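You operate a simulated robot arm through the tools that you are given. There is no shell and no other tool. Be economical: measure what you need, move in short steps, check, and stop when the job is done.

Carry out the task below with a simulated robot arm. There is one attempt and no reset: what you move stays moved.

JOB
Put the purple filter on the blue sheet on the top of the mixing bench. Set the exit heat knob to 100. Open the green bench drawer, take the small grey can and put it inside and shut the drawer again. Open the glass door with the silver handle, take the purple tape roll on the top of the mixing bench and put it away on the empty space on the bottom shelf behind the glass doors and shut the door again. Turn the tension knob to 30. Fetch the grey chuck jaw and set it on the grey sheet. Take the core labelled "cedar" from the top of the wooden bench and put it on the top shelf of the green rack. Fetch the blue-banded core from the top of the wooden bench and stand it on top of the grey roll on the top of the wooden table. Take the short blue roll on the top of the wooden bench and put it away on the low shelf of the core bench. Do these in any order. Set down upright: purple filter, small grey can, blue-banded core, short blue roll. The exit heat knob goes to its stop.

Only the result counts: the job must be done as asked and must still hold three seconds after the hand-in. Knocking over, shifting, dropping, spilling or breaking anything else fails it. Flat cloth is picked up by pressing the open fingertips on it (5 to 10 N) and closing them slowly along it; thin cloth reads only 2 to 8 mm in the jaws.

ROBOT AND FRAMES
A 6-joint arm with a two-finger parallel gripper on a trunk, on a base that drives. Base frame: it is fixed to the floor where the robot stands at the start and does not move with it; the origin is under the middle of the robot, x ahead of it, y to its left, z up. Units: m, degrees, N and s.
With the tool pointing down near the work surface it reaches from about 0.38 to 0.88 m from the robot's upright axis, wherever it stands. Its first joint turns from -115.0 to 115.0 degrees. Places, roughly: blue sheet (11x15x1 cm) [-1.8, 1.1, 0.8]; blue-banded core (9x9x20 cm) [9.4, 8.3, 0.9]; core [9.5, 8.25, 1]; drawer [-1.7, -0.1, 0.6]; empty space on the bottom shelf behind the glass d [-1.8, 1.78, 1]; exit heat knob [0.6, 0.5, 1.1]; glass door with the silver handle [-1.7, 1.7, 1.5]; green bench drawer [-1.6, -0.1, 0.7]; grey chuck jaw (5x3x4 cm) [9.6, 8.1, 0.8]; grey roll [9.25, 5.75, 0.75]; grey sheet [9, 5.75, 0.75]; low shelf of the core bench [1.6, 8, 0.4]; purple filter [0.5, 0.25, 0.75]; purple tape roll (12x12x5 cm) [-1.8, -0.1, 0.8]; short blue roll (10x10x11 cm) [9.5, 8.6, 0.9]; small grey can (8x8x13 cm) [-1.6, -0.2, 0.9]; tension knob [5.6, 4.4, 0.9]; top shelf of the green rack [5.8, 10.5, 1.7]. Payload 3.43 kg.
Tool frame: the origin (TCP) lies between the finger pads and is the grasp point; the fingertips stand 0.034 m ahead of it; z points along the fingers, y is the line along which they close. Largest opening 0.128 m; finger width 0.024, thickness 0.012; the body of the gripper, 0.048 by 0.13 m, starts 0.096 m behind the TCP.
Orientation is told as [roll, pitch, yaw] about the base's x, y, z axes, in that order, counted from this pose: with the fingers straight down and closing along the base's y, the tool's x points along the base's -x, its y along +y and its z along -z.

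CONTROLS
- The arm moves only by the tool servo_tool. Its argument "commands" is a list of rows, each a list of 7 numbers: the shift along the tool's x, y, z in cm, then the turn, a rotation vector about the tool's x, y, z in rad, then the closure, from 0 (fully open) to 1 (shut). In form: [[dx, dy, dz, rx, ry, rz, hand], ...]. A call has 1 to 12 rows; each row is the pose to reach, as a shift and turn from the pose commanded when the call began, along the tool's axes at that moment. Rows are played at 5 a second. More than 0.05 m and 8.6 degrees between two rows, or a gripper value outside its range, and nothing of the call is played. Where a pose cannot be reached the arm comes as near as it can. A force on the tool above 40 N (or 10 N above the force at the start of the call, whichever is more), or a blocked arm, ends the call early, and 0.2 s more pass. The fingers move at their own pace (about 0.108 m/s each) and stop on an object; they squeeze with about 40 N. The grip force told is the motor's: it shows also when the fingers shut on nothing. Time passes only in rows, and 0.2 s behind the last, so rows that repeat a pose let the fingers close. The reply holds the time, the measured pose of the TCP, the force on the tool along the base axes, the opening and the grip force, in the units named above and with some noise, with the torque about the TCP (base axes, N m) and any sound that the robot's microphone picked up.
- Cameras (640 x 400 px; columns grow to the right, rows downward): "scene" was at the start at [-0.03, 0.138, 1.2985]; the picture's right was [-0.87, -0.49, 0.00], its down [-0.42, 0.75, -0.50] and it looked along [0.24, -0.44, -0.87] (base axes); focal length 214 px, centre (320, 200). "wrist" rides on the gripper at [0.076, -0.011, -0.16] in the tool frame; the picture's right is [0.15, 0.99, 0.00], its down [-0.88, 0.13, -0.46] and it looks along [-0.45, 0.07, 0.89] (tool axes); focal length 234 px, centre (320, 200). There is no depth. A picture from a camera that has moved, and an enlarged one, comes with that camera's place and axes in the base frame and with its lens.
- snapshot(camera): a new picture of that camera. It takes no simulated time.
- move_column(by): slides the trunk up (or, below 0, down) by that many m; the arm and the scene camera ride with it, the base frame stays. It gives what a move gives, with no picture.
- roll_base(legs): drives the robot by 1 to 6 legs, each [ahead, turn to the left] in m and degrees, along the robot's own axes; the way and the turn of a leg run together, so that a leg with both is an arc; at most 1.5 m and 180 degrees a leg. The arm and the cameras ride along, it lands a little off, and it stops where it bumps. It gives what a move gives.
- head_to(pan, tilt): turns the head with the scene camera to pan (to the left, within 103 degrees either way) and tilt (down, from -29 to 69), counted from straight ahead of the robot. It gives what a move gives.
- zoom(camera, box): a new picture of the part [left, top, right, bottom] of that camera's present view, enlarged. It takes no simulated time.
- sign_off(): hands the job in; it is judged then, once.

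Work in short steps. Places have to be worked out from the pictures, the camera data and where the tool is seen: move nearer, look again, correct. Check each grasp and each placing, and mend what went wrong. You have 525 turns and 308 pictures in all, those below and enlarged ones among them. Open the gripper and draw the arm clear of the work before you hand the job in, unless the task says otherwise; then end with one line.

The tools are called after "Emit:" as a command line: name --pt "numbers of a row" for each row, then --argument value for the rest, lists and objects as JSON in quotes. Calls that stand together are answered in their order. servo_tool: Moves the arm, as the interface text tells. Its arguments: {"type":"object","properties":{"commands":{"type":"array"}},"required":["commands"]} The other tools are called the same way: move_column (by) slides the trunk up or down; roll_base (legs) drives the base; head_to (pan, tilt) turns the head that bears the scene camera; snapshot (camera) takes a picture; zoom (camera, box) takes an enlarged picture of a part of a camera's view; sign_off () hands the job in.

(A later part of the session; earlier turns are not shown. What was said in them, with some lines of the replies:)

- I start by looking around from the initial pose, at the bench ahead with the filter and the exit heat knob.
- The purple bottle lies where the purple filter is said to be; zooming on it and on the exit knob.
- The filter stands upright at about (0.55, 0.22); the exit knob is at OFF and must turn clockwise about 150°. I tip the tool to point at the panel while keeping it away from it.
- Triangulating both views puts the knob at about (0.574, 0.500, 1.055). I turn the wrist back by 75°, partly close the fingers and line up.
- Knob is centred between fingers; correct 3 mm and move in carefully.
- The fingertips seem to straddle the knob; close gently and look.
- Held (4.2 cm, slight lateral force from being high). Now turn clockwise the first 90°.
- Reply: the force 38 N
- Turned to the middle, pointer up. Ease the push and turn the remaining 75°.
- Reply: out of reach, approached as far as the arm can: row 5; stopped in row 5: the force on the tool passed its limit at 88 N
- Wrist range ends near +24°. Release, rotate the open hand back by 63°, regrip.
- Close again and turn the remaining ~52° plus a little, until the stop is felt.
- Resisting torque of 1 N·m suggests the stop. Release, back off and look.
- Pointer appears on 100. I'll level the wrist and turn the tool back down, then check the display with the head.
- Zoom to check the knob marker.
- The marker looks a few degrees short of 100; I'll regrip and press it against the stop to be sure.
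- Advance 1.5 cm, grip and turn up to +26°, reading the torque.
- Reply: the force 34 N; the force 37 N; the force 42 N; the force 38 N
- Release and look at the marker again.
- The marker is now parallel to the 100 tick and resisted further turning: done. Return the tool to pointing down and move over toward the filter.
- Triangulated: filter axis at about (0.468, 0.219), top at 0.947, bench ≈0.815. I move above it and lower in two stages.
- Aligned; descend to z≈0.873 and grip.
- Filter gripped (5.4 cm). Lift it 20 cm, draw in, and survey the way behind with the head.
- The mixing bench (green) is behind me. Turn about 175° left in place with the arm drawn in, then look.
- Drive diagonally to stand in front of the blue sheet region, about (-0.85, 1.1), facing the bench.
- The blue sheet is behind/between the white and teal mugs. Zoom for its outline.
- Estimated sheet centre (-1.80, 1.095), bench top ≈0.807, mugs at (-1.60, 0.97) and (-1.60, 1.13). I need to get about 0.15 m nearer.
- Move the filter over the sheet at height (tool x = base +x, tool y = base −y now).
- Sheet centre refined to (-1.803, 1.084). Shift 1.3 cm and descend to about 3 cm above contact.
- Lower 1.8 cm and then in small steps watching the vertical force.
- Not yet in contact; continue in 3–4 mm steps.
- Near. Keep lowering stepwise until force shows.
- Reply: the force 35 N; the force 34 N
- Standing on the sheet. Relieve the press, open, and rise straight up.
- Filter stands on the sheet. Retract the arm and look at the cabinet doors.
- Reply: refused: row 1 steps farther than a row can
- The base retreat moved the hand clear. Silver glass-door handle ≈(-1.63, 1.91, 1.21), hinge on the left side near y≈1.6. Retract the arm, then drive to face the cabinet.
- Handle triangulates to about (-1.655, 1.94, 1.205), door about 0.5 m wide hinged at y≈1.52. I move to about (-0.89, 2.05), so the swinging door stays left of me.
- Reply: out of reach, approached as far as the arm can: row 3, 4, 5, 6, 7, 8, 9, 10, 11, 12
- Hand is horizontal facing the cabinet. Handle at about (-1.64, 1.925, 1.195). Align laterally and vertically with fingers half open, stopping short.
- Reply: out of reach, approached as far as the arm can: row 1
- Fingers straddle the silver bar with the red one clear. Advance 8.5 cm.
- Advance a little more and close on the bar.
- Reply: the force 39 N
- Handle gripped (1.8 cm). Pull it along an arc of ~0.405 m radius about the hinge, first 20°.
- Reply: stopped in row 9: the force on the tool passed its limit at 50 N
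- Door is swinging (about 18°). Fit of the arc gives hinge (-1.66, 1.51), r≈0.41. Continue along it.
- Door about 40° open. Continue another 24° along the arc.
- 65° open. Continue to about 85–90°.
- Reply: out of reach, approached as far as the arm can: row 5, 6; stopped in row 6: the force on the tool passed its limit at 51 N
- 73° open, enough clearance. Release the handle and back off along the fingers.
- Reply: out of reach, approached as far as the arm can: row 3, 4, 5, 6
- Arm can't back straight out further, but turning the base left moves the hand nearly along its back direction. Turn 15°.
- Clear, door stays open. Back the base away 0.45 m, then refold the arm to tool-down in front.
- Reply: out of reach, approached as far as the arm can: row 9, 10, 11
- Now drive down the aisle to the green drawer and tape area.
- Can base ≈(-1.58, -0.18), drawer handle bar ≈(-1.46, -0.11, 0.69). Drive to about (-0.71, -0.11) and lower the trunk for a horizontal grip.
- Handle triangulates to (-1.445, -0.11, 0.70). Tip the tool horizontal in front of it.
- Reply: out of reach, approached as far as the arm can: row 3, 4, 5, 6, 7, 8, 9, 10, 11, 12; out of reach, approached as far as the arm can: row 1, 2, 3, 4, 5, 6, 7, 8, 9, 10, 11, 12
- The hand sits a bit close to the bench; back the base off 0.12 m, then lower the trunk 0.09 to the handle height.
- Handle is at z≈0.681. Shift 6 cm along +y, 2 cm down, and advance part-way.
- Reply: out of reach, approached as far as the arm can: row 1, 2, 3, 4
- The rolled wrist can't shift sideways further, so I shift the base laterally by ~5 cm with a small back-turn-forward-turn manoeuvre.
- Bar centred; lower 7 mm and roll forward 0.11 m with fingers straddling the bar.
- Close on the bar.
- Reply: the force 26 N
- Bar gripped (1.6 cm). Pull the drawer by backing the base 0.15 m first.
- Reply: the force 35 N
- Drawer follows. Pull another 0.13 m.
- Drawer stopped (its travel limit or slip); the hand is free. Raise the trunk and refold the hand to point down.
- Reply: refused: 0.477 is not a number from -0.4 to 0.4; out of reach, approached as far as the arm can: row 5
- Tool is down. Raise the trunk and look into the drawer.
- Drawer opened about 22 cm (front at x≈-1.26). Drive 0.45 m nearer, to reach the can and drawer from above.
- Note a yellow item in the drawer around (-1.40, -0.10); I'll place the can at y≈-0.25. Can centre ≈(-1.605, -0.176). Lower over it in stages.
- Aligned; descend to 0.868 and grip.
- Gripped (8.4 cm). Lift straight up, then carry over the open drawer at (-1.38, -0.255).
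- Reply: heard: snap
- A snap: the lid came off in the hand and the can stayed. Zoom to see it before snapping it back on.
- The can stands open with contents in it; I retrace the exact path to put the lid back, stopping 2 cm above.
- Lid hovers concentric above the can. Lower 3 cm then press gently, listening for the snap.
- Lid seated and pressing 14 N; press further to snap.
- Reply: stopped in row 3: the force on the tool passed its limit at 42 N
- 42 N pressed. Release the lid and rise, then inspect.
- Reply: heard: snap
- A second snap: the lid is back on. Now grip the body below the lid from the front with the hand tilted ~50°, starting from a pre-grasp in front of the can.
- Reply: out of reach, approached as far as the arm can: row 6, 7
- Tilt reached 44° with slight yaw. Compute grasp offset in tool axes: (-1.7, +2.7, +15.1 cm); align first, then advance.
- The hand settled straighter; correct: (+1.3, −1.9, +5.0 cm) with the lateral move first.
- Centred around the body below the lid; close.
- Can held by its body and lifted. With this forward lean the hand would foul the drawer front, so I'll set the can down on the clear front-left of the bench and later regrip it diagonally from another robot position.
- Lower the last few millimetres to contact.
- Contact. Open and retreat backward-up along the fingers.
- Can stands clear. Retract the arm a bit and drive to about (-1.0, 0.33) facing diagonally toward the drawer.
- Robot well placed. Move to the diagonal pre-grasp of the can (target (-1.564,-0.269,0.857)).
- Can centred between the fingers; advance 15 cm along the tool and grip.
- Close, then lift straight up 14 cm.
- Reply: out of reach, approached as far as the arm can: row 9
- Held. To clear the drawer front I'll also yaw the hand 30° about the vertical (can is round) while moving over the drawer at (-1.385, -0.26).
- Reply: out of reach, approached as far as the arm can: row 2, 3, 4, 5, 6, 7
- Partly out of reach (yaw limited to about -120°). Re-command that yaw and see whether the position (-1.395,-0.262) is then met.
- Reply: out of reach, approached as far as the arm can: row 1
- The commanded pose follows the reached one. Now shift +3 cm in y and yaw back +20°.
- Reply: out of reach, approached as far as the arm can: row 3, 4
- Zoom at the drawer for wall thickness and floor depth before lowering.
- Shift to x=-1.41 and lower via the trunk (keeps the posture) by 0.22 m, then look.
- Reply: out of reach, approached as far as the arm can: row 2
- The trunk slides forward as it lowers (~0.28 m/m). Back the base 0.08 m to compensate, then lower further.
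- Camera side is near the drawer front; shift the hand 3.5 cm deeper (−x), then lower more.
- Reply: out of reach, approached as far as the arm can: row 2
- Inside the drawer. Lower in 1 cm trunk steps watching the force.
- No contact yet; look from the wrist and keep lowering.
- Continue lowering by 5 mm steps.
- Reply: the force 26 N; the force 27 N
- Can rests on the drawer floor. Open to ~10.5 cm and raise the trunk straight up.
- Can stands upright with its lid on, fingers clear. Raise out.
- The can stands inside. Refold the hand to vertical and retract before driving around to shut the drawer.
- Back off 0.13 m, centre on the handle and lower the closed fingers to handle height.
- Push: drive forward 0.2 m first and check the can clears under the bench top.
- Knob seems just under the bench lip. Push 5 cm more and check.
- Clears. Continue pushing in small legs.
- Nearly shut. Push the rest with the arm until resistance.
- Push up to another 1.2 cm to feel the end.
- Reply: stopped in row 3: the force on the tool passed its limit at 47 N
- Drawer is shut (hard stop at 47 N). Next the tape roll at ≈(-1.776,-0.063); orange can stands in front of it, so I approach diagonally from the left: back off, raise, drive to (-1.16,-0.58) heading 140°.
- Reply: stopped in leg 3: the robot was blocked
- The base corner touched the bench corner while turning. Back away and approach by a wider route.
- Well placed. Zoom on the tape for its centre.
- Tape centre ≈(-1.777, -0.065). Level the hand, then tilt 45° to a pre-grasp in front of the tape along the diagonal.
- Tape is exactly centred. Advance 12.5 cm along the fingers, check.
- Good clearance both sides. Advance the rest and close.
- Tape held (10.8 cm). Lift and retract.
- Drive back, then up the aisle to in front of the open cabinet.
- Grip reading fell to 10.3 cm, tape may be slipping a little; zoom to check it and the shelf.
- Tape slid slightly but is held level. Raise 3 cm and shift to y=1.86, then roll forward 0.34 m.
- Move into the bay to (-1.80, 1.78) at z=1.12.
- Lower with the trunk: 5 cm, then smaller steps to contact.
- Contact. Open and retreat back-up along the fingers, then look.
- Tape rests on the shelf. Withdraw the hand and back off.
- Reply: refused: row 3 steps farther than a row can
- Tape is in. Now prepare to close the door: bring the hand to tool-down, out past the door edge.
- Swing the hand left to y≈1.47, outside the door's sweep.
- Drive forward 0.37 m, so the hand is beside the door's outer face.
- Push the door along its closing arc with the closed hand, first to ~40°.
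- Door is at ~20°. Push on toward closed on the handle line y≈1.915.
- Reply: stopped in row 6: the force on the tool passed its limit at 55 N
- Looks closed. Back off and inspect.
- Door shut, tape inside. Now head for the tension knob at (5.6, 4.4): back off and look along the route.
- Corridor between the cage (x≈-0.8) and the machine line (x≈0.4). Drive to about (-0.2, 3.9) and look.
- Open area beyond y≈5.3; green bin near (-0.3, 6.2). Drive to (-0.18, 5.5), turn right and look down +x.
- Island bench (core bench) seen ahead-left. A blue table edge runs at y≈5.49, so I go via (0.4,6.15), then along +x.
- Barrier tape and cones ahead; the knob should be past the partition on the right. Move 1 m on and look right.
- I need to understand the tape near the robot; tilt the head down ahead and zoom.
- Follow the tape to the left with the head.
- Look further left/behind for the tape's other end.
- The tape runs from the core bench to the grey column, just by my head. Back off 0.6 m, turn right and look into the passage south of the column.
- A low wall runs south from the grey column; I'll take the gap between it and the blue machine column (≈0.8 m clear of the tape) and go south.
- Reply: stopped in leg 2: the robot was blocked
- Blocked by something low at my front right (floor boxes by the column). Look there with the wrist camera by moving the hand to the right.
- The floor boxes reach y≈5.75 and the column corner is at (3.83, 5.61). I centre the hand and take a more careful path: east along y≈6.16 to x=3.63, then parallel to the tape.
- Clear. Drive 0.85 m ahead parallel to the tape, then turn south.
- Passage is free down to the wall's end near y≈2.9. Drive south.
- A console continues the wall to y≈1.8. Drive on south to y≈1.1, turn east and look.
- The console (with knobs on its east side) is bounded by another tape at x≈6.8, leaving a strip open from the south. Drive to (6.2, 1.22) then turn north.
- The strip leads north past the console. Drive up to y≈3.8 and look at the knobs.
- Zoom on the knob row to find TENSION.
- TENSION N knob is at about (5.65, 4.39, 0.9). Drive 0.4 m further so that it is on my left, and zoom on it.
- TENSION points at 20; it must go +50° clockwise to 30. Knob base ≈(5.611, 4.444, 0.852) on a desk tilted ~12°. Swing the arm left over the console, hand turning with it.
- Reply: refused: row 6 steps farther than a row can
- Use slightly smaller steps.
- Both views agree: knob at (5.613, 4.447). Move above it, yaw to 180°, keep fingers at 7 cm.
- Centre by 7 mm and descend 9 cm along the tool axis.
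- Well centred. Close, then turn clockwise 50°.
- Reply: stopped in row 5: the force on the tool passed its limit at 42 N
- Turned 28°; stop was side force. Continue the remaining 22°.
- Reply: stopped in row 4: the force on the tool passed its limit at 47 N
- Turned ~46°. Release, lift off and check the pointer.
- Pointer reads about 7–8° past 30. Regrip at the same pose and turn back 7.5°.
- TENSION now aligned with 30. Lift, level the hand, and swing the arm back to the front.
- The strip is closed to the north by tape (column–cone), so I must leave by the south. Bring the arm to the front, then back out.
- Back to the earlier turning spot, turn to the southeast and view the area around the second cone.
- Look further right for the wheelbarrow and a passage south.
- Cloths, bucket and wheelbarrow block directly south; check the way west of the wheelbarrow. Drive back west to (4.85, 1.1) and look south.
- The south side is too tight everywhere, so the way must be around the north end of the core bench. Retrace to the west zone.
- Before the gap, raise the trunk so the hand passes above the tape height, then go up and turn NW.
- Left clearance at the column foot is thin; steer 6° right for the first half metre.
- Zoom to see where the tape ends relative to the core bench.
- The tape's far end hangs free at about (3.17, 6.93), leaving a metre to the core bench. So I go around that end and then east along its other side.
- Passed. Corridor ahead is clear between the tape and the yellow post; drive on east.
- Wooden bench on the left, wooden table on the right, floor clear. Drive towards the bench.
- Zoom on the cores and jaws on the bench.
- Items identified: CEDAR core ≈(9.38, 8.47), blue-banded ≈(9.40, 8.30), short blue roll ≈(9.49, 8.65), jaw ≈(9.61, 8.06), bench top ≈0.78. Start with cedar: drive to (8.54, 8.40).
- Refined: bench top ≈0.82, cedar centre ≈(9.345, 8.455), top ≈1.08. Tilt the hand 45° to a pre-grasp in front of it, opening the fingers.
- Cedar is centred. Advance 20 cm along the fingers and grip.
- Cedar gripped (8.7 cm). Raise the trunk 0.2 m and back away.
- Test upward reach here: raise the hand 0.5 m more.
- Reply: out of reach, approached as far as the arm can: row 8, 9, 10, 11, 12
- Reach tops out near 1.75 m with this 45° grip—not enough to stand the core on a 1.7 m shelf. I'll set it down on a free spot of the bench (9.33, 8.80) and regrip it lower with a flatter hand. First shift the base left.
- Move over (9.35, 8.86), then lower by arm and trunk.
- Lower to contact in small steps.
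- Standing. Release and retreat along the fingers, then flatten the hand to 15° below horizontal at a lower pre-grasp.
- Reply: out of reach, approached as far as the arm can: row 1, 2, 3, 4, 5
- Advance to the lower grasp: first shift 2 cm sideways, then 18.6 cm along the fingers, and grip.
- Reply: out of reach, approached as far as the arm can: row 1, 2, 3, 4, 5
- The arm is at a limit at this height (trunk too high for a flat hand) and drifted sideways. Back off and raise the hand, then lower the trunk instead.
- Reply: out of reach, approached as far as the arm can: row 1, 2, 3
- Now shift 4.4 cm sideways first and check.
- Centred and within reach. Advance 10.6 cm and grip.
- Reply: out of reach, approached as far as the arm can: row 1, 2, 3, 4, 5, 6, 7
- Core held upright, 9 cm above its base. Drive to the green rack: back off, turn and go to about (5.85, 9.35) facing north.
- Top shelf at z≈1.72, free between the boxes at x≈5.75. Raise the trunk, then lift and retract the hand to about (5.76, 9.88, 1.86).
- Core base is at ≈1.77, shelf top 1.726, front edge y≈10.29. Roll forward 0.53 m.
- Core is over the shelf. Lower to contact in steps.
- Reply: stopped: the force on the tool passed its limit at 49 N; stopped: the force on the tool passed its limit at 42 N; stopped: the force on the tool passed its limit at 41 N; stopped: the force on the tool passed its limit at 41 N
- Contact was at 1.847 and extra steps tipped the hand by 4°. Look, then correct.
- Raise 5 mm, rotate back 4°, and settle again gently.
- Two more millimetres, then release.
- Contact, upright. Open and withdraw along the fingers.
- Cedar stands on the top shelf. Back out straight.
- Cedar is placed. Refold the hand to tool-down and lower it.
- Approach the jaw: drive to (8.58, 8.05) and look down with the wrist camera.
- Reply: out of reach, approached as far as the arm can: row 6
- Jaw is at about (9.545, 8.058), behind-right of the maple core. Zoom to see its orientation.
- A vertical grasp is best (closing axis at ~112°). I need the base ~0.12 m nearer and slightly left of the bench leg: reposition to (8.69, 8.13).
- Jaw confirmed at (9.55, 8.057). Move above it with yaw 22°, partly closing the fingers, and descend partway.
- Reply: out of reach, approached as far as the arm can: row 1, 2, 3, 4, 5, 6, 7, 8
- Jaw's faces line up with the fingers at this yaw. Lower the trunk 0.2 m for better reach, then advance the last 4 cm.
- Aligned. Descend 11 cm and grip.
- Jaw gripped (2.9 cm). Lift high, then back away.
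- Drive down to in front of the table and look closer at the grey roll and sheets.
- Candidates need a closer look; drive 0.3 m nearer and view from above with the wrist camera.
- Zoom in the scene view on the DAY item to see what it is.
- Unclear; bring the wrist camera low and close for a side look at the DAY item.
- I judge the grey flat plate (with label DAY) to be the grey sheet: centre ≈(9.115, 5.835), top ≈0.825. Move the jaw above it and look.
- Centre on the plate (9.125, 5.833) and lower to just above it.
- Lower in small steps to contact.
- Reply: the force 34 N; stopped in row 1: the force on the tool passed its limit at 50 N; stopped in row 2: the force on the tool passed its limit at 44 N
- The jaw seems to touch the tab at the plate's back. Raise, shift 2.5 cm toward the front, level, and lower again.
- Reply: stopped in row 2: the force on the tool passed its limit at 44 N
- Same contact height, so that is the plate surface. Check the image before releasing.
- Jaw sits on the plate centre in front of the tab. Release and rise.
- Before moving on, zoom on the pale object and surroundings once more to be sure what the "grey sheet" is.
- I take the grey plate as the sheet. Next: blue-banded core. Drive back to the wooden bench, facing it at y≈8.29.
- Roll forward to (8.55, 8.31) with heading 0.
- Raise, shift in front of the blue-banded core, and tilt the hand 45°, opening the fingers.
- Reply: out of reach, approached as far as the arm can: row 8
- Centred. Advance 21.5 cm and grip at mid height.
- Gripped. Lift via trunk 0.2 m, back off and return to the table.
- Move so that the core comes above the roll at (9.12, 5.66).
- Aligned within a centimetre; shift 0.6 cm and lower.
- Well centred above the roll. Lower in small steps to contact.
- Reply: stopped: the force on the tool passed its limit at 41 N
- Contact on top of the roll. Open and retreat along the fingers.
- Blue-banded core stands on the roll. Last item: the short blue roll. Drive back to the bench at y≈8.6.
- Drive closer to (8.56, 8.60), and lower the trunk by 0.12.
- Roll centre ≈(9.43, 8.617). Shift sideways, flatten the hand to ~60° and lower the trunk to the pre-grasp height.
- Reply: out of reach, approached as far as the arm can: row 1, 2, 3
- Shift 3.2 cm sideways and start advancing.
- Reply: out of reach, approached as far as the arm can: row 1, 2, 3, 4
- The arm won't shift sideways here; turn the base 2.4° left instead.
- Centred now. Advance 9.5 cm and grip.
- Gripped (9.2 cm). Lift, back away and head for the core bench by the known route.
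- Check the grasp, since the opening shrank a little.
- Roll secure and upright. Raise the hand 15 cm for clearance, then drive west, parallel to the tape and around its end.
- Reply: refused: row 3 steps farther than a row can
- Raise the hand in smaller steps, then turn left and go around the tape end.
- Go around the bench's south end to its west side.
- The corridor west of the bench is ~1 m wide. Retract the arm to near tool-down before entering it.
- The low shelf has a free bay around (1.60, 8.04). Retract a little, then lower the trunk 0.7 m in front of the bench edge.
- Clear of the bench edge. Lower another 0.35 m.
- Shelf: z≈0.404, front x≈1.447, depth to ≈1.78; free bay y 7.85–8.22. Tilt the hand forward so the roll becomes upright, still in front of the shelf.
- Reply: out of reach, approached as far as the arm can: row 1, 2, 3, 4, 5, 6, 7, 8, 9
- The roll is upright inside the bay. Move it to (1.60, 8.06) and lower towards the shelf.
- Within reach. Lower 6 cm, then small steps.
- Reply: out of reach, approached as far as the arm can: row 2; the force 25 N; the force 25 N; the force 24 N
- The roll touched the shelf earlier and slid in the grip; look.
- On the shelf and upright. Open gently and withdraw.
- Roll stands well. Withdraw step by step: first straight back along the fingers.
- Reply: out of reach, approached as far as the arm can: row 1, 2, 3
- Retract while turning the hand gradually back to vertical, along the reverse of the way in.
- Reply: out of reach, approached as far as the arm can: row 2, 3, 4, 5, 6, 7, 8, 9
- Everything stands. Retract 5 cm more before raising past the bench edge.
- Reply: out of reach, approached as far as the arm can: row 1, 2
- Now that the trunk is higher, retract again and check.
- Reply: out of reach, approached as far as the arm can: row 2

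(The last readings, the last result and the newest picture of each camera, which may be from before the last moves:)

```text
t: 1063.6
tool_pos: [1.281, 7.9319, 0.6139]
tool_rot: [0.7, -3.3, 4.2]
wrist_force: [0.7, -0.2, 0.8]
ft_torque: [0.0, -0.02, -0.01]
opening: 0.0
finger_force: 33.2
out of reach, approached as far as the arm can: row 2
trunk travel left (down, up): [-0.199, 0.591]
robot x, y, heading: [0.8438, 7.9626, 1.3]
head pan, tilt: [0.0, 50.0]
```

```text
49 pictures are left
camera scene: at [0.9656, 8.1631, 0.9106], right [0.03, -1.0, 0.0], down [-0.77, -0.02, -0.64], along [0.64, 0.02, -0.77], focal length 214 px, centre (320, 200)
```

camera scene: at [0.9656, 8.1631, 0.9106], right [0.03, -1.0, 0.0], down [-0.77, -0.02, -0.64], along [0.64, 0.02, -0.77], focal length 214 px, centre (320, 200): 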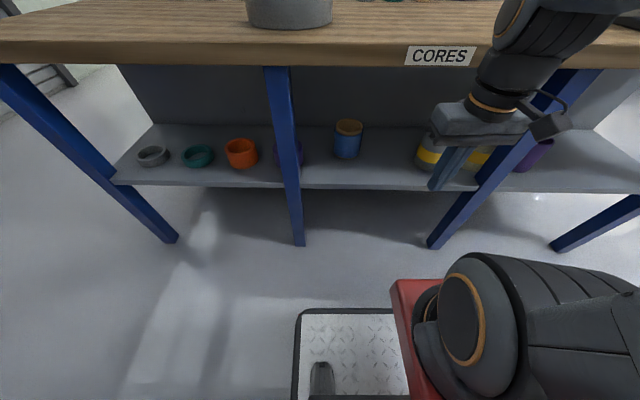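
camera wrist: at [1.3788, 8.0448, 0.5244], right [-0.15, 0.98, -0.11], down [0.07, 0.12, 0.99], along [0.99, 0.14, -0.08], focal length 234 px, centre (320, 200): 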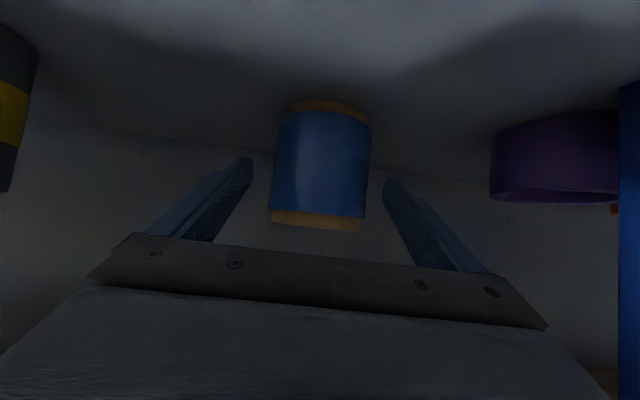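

Clear of the bench edge. Raise the trunk and open the gripper to finish.

Emit:
move_column --by 0.36

Emit:
servo_tool --pt "0 0 -2 0 0 0 0.5" --pt "0 0 -4 0 0 0 0" --pt "0 0 -4 0 0 0 0"

Emit:
snapshot --camera "scene"

```text
t: 1067.1
tool_pos: [1.2795, 7.9321, 0.9741]
tool_rot: [0.8, -3.3, 4.2]
wrist_force: [0.1, -0.4, -0.2]
ft_torque: [-0.02, 0.01, 0.02]
opening: 0.0
finger_force: 33.2
trunk travel left (down, up): [-0.559, 0.231]
robot x, y, heading: [0.842, 7.9637, 1.3]
head pan, tilt: [0.0, 50.0]
```

```text
t: 1067.9
tool_pos: [1.277, 7.9309, 1.0157]
tool_rot: [0.7, -3.1, 4.2]
wrist_force: [0.7, 0.1, 0.3]
ft_torque: [0.01, 0.0, 0.0]
opening: 0.1278
finger_force: 0.0
trunk travel left (down, up): [-0.559, 0.231]
robot x, y, heading: [0.8457, 7.9657, 1.6]
head pan, tilt: [0.0, 50.0]
```

```text
48 pictures are left
camera scene: at [0.8654, 8.1605, 1.2706], right [0.03, -1.0, 0.0], down [-0.77, -0.02, -0.64], along [0.64, 0.02, -0.77], focal length 214 px, centre (320, 200)
```

scene: 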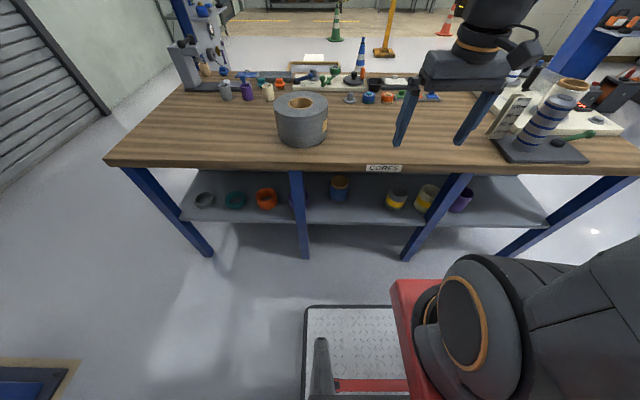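

All nine parts are done: the roll stands on the low shelf, the gripper is open and the arm is clear. I hand the job in.

Emit:
sign_off

```text
The job is handed in.
```

All nine parts are done and handed in. I read the grey plate labelled DAY as the grey sheet. The can's lid snapped off and I pressed it back on. The base bumped the mixing bench and some floor boxes once each.
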